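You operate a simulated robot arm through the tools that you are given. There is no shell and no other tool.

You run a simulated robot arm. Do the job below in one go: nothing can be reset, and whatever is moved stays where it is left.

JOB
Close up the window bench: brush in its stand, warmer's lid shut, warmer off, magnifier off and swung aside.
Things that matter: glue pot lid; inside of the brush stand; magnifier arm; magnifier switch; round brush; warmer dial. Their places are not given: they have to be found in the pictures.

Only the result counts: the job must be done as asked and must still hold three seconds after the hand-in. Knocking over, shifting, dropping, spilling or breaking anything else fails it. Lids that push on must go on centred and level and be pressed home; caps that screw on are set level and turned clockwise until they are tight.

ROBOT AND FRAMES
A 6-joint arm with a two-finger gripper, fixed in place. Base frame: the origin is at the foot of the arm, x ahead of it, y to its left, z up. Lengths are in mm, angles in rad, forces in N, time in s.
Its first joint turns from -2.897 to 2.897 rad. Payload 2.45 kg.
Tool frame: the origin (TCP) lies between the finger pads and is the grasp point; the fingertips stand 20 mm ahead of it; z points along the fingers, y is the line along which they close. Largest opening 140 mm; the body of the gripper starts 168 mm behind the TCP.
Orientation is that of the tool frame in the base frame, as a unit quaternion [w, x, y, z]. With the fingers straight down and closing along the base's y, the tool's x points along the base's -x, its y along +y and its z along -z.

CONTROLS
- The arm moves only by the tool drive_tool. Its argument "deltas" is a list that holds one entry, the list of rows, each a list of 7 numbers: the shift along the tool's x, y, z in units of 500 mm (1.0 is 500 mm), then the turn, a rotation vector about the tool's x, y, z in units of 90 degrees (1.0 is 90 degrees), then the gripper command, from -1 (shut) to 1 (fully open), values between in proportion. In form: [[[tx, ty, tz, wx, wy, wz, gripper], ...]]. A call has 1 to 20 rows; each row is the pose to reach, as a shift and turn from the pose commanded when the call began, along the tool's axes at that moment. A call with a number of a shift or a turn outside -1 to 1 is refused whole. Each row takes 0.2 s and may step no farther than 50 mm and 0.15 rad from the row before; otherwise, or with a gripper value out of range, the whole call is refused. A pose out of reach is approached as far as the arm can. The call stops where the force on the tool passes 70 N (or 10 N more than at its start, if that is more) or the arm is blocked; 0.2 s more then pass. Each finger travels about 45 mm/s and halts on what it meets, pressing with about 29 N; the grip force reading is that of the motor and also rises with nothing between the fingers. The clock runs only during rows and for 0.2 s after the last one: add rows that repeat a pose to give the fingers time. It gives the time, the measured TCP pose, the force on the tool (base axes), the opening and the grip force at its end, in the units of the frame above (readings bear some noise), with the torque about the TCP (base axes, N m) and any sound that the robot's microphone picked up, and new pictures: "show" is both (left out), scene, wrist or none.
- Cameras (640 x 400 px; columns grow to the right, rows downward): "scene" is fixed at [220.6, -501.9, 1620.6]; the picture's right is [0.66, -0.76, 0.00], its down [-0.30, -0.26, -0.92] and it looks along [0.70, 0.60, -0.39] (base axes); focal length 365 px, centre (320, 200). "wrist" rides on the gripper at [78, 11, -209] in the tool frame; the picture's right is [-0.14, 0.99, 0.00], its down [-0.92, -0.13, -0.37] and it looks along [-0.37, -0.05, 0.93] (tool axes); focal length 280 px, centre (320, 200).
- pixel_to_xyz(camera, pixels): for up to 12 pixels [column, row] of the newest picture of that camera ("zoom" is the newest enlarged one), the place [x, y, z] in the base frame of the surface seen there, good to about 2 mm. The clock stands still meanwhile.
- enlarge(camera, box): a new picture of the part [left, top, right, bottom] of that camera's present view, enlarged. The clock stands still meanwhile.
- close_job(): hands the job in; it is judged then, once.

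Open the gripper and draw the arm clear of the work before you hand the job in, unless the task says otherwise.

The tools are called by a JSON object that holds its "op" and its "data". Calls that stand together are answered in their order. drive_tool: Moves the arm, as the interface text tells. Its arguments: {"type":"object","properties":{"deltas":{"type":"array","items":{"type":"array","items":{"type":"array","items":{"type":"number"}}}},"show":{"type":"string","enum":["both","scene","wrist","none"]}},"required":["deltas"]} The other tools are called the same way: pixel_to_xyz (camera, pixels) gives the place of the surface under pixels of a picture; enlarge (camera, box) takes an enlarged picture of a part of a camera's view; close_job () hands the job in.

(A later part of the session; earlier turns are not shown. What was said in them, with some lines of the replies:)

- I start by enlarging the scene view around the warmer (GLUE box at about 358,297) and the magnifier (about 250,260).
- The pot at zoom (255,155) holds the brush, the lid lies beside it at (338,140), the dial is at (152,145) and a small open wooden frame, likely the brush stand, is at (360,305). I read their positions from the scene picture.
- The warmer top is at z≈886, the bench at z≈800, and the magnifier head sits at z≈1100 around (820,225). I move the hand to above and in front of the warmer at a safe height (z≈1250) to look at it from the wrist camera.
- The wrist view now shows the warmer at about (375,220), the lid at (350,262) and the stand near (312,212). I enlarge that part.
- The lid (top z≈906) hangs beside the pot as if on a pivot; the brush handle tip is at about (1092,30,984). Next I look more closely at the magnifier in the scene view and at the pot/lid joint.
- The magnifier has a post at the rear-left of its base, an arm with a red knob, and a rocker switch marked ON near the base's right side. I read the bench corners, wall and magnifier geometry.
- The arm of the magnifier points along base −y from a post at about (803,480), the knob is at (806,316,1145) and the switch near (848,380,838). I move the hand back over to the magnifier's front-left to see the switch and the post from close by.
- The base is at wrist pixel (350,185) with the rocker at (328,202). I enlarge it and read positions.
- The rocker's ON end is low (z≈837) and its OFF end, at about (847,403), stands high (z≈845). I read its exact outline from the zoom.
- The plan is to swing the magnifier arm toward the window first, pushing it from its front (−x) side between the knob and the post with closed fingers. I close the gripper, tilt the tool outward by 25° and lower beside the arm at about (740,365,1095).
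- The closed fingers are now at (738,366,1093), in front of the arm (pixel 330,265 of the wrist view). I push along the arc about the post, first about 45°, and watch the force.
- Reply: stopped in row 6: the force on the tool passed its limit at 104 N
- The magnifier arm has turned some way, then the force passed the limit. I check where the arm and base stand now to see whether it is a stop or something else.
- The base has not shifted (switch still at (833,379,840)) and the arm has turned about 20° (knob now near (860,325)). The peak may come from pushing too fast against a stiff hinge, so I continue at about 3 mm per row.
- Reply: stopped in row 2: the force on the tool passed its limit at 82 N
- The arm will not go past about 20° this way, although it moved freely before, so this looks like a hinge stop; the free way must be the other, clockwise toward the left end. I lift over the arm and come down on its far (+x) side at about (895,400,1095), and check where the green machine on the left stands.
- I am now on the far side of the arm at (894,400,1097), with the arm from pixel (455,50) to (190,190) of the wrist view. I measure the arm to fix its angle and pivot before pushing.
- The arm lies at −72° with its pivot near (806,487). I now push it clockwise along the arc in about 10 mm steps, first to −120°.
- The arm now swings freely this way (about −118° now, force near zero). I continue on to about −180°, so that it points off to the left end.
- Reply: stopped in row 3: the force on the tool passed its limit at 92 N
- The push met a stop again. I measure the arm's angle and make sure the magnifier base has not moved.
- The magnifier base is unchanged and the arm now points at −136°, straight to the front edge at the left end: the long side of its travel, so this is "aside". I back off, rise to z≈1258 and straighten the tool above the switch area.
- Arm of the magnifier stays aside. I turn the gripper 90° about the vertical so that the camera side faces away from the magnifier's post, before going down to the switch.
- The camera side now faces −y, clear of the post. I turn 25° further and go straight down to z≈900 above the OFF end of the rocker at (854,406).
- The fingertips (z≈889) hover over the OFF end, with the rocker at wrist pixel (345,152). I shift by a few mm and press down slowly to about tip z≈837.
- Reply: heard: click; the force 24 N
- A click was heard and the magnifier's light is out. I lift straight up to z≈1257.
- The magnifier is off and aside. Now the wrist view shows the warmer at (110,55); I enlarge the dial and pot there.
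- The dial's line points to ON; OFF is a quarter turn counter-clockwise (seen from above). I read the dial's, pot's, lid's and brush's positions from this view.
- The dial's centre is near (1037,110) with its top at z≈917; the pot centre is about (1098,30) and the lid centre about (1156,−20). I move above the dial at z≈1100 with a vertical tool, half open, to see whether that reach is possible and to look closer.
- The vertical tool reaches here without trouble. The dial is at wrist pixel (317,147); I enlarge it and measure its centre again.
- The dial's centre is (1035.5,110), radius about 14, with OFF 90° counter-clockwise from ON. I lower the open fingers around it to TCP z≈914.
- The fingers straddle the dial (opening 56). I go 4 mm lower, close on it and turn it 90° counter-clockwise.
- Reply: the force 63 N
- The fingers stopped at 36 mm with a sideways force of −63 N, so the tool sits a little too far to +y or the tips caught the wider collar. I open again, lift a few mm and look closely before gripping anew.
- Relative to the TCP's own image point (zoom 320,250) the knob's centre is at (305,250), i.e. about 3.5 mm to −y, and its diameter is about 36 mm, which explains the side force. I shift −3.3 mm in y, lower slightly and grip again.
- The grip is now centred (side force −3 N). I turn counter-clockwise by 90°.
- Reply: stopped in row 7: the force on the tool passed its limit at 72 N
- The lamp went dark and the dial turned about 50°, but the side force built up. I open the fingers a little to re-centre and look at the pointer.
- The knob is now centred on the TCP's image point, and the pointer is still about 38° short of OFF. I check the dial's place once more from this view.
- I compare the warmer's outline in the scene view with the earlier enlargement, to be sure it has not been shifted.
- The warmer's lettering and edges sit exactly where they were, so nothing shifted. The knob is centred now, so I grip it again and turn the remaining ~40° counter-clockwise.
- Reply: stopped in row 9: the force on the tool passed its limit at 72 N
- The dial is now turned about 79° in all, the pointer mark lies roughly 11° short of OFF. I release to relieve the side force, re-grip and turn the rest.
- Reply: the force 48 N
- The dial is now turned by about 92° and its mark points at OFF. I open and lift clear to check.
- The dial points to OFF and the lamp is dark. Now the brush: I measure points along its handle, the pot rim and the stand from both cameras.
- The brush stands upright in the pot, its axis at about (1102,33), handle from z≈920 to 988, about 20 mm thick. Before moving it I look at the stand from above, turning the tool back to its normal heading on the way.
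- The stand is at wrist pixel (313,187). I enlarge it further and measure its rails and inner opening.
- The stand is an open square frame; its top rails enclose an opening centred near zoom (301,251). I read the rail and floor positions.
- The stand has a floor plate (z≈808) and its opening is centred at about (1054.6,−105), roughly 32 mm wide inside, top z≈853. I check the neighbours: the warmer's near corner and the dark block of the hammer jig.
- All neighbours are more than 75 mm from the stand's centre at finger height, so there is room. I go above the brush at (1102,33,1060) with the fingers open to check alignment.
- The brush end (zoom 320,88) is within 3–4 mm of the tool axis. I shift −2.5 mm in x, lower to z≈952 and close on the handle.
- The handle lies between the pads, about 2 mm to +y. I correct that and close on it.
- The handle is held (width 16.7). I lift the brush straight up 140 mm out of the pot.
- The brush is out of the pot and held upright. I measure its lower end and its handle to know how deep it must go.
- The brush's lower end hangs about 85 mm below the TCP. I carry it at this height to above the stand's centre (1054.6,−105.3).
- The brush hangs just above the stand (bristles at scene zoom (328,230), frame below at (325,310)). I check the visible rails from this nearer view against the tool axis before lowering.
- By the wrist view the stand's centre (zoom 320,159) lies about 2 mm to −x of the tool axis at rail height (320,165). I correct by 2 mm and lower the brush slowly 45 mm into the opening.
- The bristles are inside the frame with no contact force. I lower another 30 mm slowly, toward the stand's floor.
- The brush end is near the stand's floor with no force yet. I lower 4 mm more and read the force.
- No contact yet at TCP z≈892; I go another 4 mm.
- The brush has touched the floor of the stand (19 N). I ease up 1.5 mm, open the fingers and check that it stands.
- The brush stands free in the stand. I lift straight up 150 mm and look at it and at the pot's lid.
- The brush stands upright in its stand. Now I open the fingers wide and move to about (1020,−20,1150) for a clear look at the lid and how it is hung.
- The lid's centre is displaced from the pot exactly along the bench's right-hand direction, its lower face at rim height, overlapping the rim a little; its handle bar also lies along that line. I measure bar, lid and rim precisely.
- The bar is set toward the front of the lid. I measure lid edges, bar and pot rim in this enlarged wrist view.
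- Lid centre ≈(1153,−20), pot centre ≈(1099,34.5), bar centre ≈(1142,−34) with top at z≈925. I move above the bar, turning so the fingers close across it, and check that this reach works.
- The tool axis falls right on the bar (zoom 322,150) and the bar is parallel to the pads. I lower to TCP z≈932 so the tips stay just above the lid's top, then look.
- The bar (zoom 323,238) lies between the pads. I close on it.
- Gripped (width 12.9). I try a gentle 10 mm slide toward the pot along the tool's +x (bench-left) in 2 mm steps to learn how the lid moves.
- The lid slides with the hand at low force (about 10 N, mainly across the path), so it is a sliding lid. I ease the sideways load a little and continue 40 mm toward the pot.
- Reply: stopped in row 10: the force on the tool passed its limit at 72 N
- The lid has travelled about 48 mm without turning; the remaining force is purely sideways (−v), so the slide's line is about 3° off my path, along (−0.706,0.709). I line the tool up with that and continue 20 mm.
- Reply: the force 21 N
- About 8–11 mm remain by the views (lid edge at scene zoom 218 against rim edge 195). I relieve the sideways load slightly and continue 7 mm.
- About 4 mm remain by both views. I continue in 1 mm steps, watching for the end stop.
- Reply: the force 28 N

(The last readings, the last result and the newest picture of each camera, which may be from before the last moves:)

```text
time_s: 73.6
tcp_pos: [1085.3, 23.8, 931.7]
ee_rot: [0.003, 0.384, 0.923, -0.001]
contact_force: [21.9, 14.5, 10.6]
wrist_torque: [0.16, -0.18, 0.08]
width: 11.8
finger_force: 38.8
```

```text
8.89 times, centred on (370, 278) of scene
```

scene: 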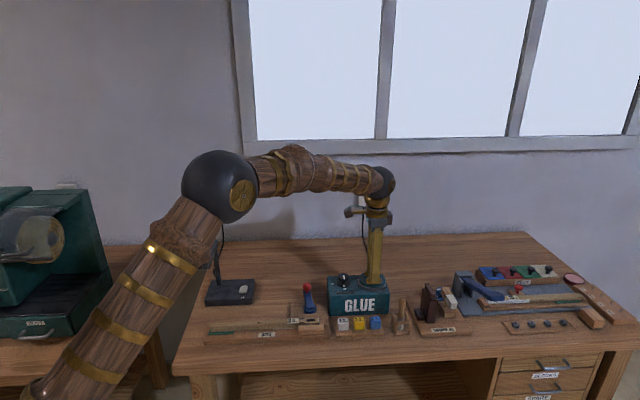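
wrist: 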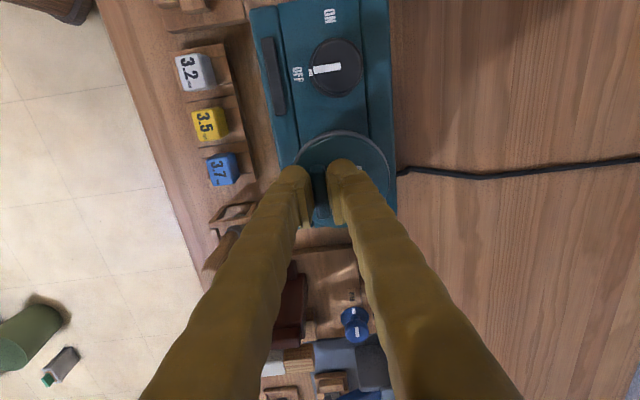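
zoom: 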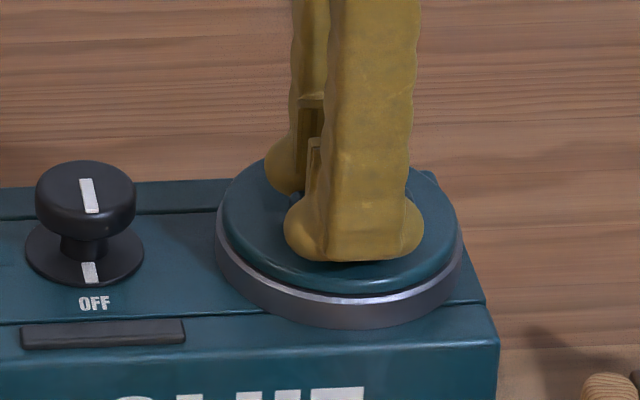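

By the scene view the lid (222–457) is now concentric with the rim (215–463). I ease the +v side load and nudge 1.5 mm more to feel for the end stop.

{"op": "drive_tool", "data": {"deltas": [[[0.0, 0.0016, 0, 0, 0, 0, -0.9], [0.0015, 0.0016, 0, 0, 0, 0, -0.9], [0.003, 0.0016, 0, 0, 0, 0, -0.9]]], "show": "none"}}

```text
time_s: 74.4
tcp_pos: [1085.7, 24.1, 932.1]
ee_rot: [0.003, 0.384, 0.923, -0.001]
contact_force: [36.1, -5.8, 7.7]
wrist_torque: [-0.12, -0.44, 0.14]
width: 11.9
finger_force: 39.1
```

The resistance along the path rose to about 30 N, so the lid is at its end stop over the pot. I open the fingers and check where the lid stays.

{"op": "drive_tool", "data": {"deltas": [[[0, 0, 0, 0, 0, 0, -0.7], [0, 0, 0, 0, 0, 0, -0.4], [0, 0, 0, 0, 0, 0, -0.4], [0, 0, 0, 0, 0, 0, -0.4]]], "show": "both"}}

{"op": "enlarge", "data": {"camera": "wrist", "box": [220, 80, 420, 240]}}

{"op": "enlarge", "data": {"camera": "scene", "box": [340, 255, 400, 300]}}

```text
time_s: 75.4
tcp_pos: [1084.1, 24.9, 932.5]
ee_rot: [0.002, 0.385, 0.923, -0.001]
contact_force: [-0.2, -0.3, -0.4]
wrist_torque: [-0.02, 0.01, 0.04]
width: 41.9
finger_force: 0.0
```

scene: 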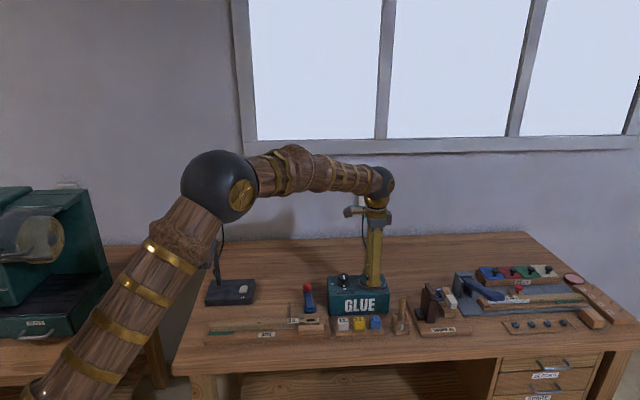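
wrist: 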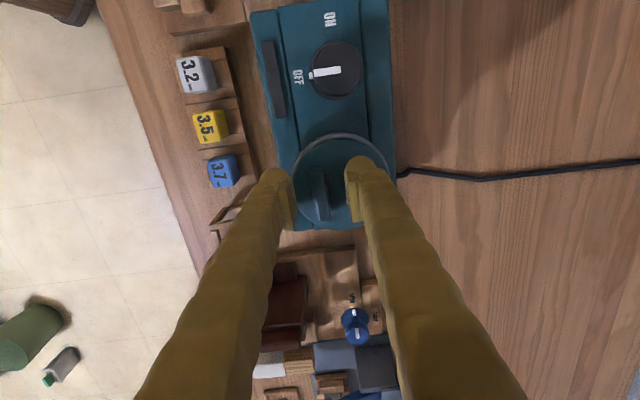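

```text
2.50 times, centred on (320, 160) of wrist
```

zoom: 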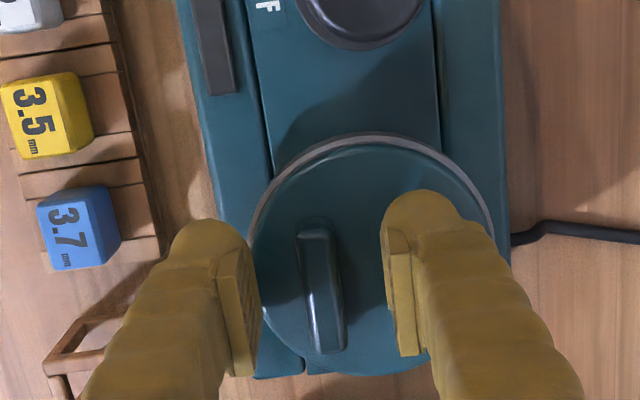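

```text
8.89 times, centred on (370, 278) of scene
```

zoom: 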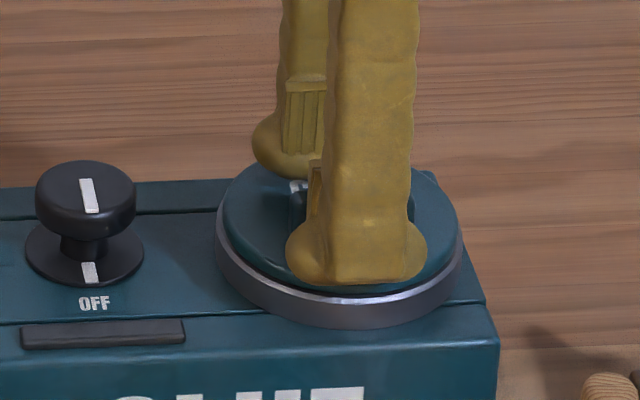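

The lid stays concentric after release. I lift straight up 200 mm and open up to inspect everything.

{"op": "drive_tool", "data": {"deltas": [[[0, 0, -0.04, 0, 0, 0, -0.4], [0, 0, -0.12, 0, 0, 0, -0.4], [0, 0, -0.2, 0, 0, 0, -0.4], [0, 0, -0.29, 0, 0, 0, 0], [0, 0, -0.38, 0, 0, 0, 0.5], [0, 0, -0.44, 0, 0, 0, 1], [0, 0, -0.44, 0, 0, 0, 1], [0, 0, -0.44, 0, 0, 0, 1]]], "show": "both"}}

{"op": "enlarge", "data": {"camera": "scene", "box": [330, 250, 430, 340]}}

{"op": "enlarge", "data": {"camera": "wrist", "box": [240, 60, 400, 220]}}

```text
time_s: 77.2
tcp_pos: [1085.3, 25.2, 1152.6]
ee_rot: [0.002, 0.384, 0.923, -0.001]
contact_force: [0.7, 0.5, -0.3]
wrist_torque: [-0.01, 0.01, -0.01]
width: 140.1
finger_force: 0.0
```

scene: 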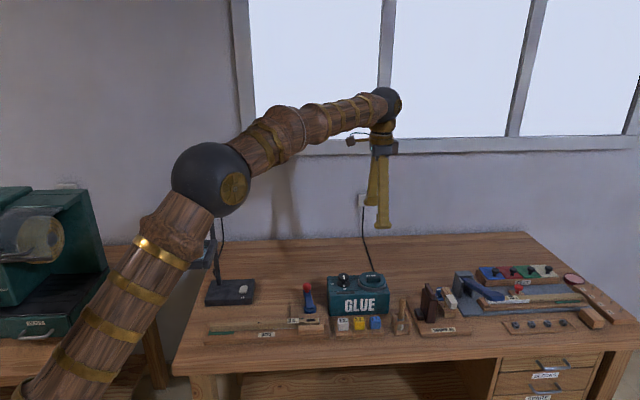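
wrist: 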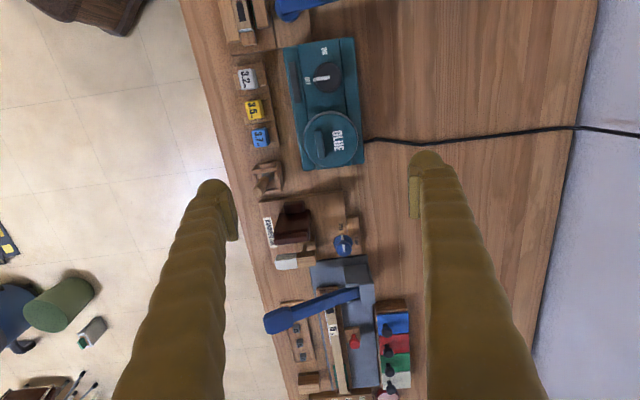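

```text
4.44 times, centred on (380, 295) of scene
```

zoom: 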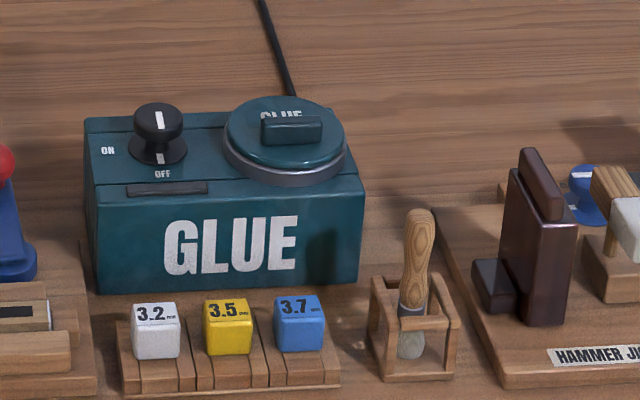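

```text
2.50 times, centred on (320, 140) of wrist
```

zoom: 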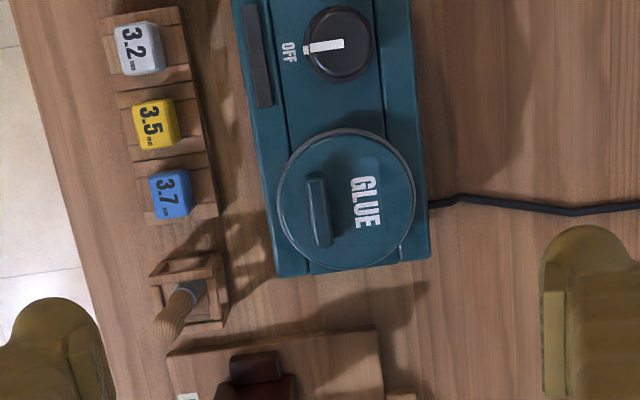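

Lid, dial and brush look right: lid concentric on the pot, dial line at OFF, brush upright in its stand. I check the lid's level and height.

{"op": "pixel_to_xyz", "data": {"camera": "zoom", "pixels": [[290, 200], [405, 200], [350, 140], [345, 258], [300, 160], [390, 240], [282, 205], [412, 205], [345, 131], [318, 210], [250, 150], [420, 180]]}}

{"op": "pixel_to_xyz", "data": {"camera": "scene", "pixels": [[361, 282], [383, 280], [372, 288], [365, 276], [372, 291], [360, 285], [386, 284], [373, 279]]}}

{"op": "enlarge", "data": {"camera": "scene", "box": [350, 262, 395, 300]}}

```text
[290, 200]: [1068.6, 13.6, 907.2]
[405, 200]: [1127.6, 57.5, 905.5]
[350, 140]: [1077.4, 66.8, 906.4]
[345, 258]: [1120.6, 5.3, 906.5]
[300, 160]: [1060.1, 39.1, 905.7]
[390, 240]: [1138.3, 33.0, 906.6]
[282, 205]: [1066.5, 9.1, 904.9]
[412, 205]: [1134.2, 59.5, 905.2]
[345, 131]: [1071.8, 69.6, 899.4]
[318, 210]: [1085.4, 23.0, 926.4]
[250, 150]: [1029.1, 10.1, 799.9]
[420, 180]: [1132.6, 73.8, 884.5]
```

```text
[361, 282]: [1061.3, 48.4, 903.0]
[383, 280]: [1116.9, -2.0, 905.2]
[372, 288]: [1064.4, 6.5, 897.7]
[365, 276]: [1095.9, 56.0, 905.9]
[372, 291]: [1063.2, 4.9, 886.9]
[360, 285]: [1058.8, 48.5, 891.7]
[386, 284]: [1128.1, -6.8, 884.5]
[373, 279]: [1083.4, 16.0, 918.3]
```

```text
10.53 times, centred on (372, 281) of scene
```

zoom: 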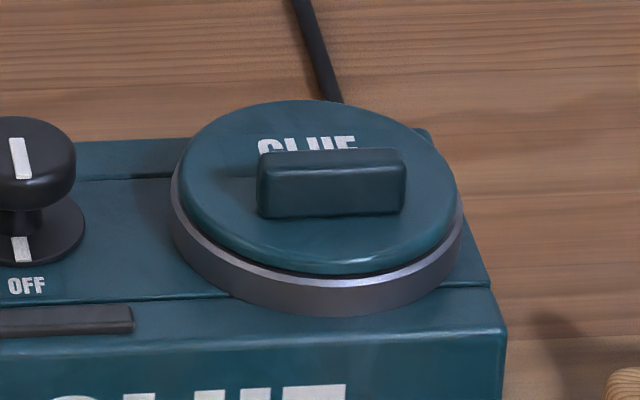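

The lid is level (z≈906 all round) and centred on the pot (1098.5,35.7 against 1099,34.5). I draw the arm back and up to about (800,−60,1250) and check the magnifier once more.

{"op": "drive_tool", "data": {"deltas": [[[0.04, -0.075, -0.028, 0, 0, 0, 1], [0.08, -0.15, -0.056, 0, 0, 0, 1], [0.12, -0.225, -0.084, 0, 0, 0, 1], [0.161, -0.299, -0.112, 0, 0, 0, 1], [0.201, -0.374, -0.14, 0, 0, 0, 1], [0.241, -0.449, -0.168, 0, 0, 0, 1], [0.281, -0.524, -0.196, 0, 0, 0, 1], [0.281, -0.524, -0.196, 0, 0, 0, 1]]], "show": "both"}}

{"op": "enlarge", "data": {"camera": "scene", "box": [150, 190, 340, 345]}}

{"op": "enlarge", "data": {"camera": "scene", "box": [310, 240, 480, 350]}}

```text
time_s: 79.0
tcp_pos: [800.2, -59.9, 1250.4]
ee_rot: [0.003, 0.383, 0.924, -0.001]
contact_force: [-0.2, -0.2, 0.2]
wrist_torque: [-0.01, 0.01, -0.01]
width: 139.9
finger_force: 0.0
```

scene: 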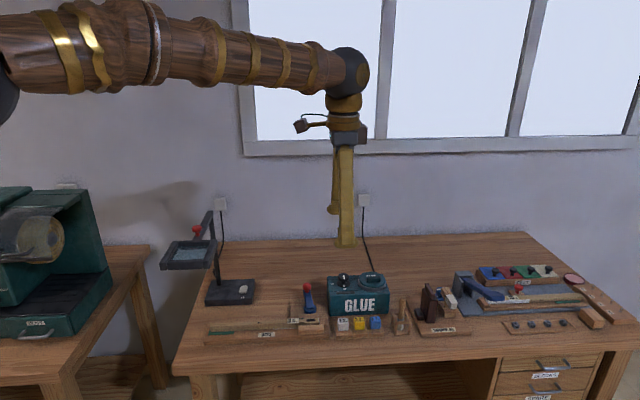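
wrist: 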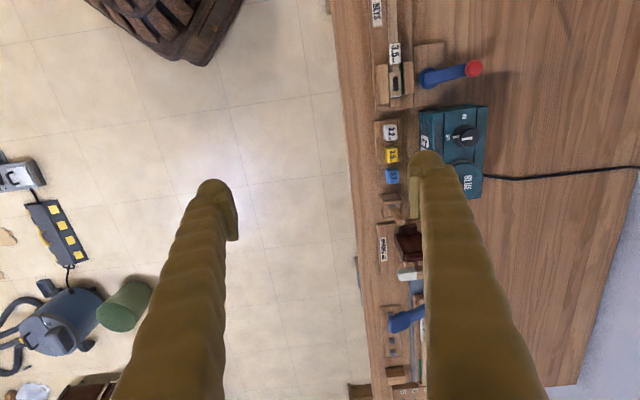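

```text
2.58 times, centred on (245, 268) of scene
```

zoom: 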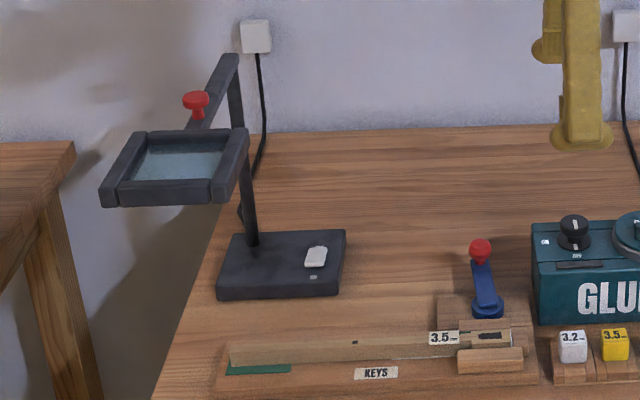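

```text
3.64 times, centred on (395, 295) of scene
```

zoom: 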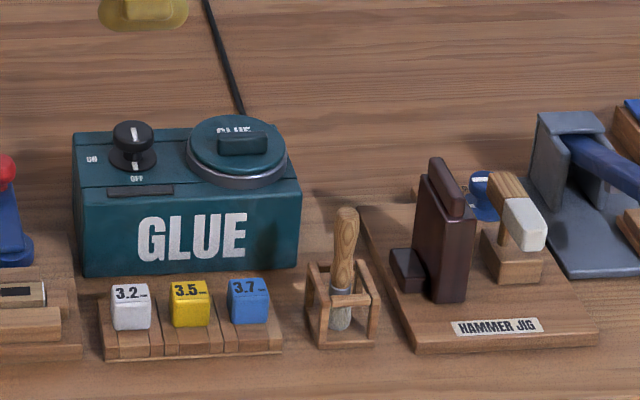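

The magnifier is dark and still swung to the left end, the rest looks right. I verify the arm's final angle and the switch before handing in.

{"op": "pixel_to_xyz", "data": {"camera": "scene", "pixels": [[197, 228], [212, 213], [170, 245], [205, 265], [247, 291], [246, 287], [243, 294], [208, 332], [318, 332], [310, 324]]}}

{"op": "enlarge", "data": {"camera": "scene", "box": [225, 275, 265, 310]}}

{"op": "enlarge", "data": {"camera": "wrist", "box": [370, 80, 500, 230]}}

```text
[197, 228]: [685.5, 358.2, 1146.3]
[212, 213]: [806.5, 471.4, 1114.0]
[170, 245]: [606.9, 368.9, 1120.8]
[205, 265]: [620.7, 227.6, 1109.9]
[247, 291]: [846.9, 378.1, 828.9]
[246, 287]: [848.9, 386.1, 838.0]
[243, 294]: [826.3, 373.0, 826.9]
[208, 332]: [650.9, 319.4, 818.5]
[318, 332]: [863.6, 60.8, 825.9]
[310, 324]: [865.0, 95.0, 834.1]
```

```text
11.43 times, centred on (245, 292) of scene
```

zoom: 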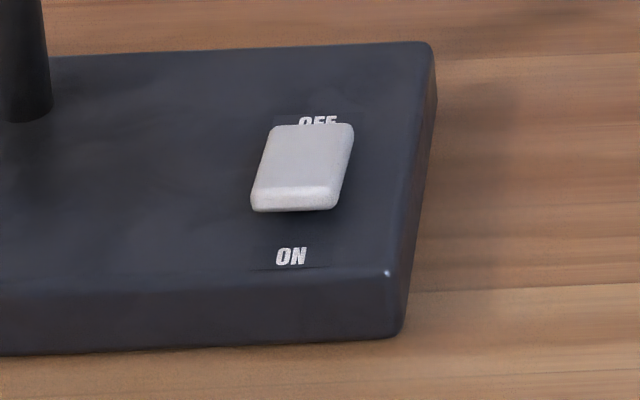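

```text
2.67 times, centred on (435, 155) of wrist
```

zoom: 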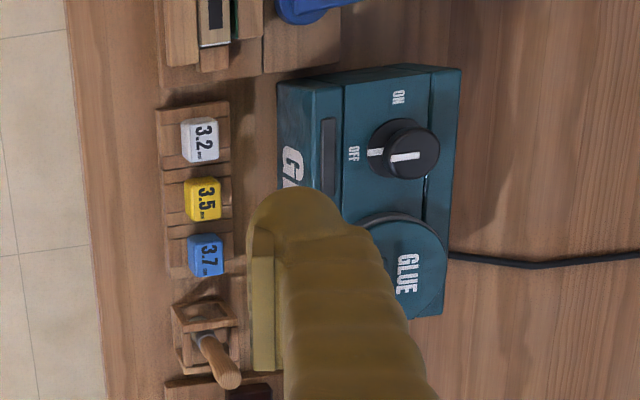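

Everything checks out: rocker pressed at OFF, magnifier arm at its left stop (about −136°, 46° from where it was), dial at OFF with the lamp dark, lid centred and level on the pot, brush upright in its stand, and the arm is clear with the gripper open. I hand the job in.

{"op": "close_job", "data": {}}

```text
The job is handed in.
```

I closed up the window bench and handed the job in. The last pictures and readings showed:

- **Brush:** it stands upright in its stand, resting on the floor of the frame.
- **Warmer lid:** it turned out to slide. I moved it across until it met its stop. It sits level and within about 1–2 mm of the pot's centre.
- **Warmer:** the dial line points at OFF and the lamp is dark.
- **Magnifier:** the switch clicked over to OFF and the light went out. The arm is swung toward the left end of the bench.

**Which way is "aside":** the job did not say, so I had to judge. The arm stops about 20° one way, toward the warmer, and about 46° the other, toward the left end. I took the longer side and left it against that stop.

I hit the force limit several times while feeling for those stops, turning the dial and sliding the lid. In the pictures I checked, the magnifier base and the warmer had not moved. The arm was clear of the work with the gripper open at hand-in.
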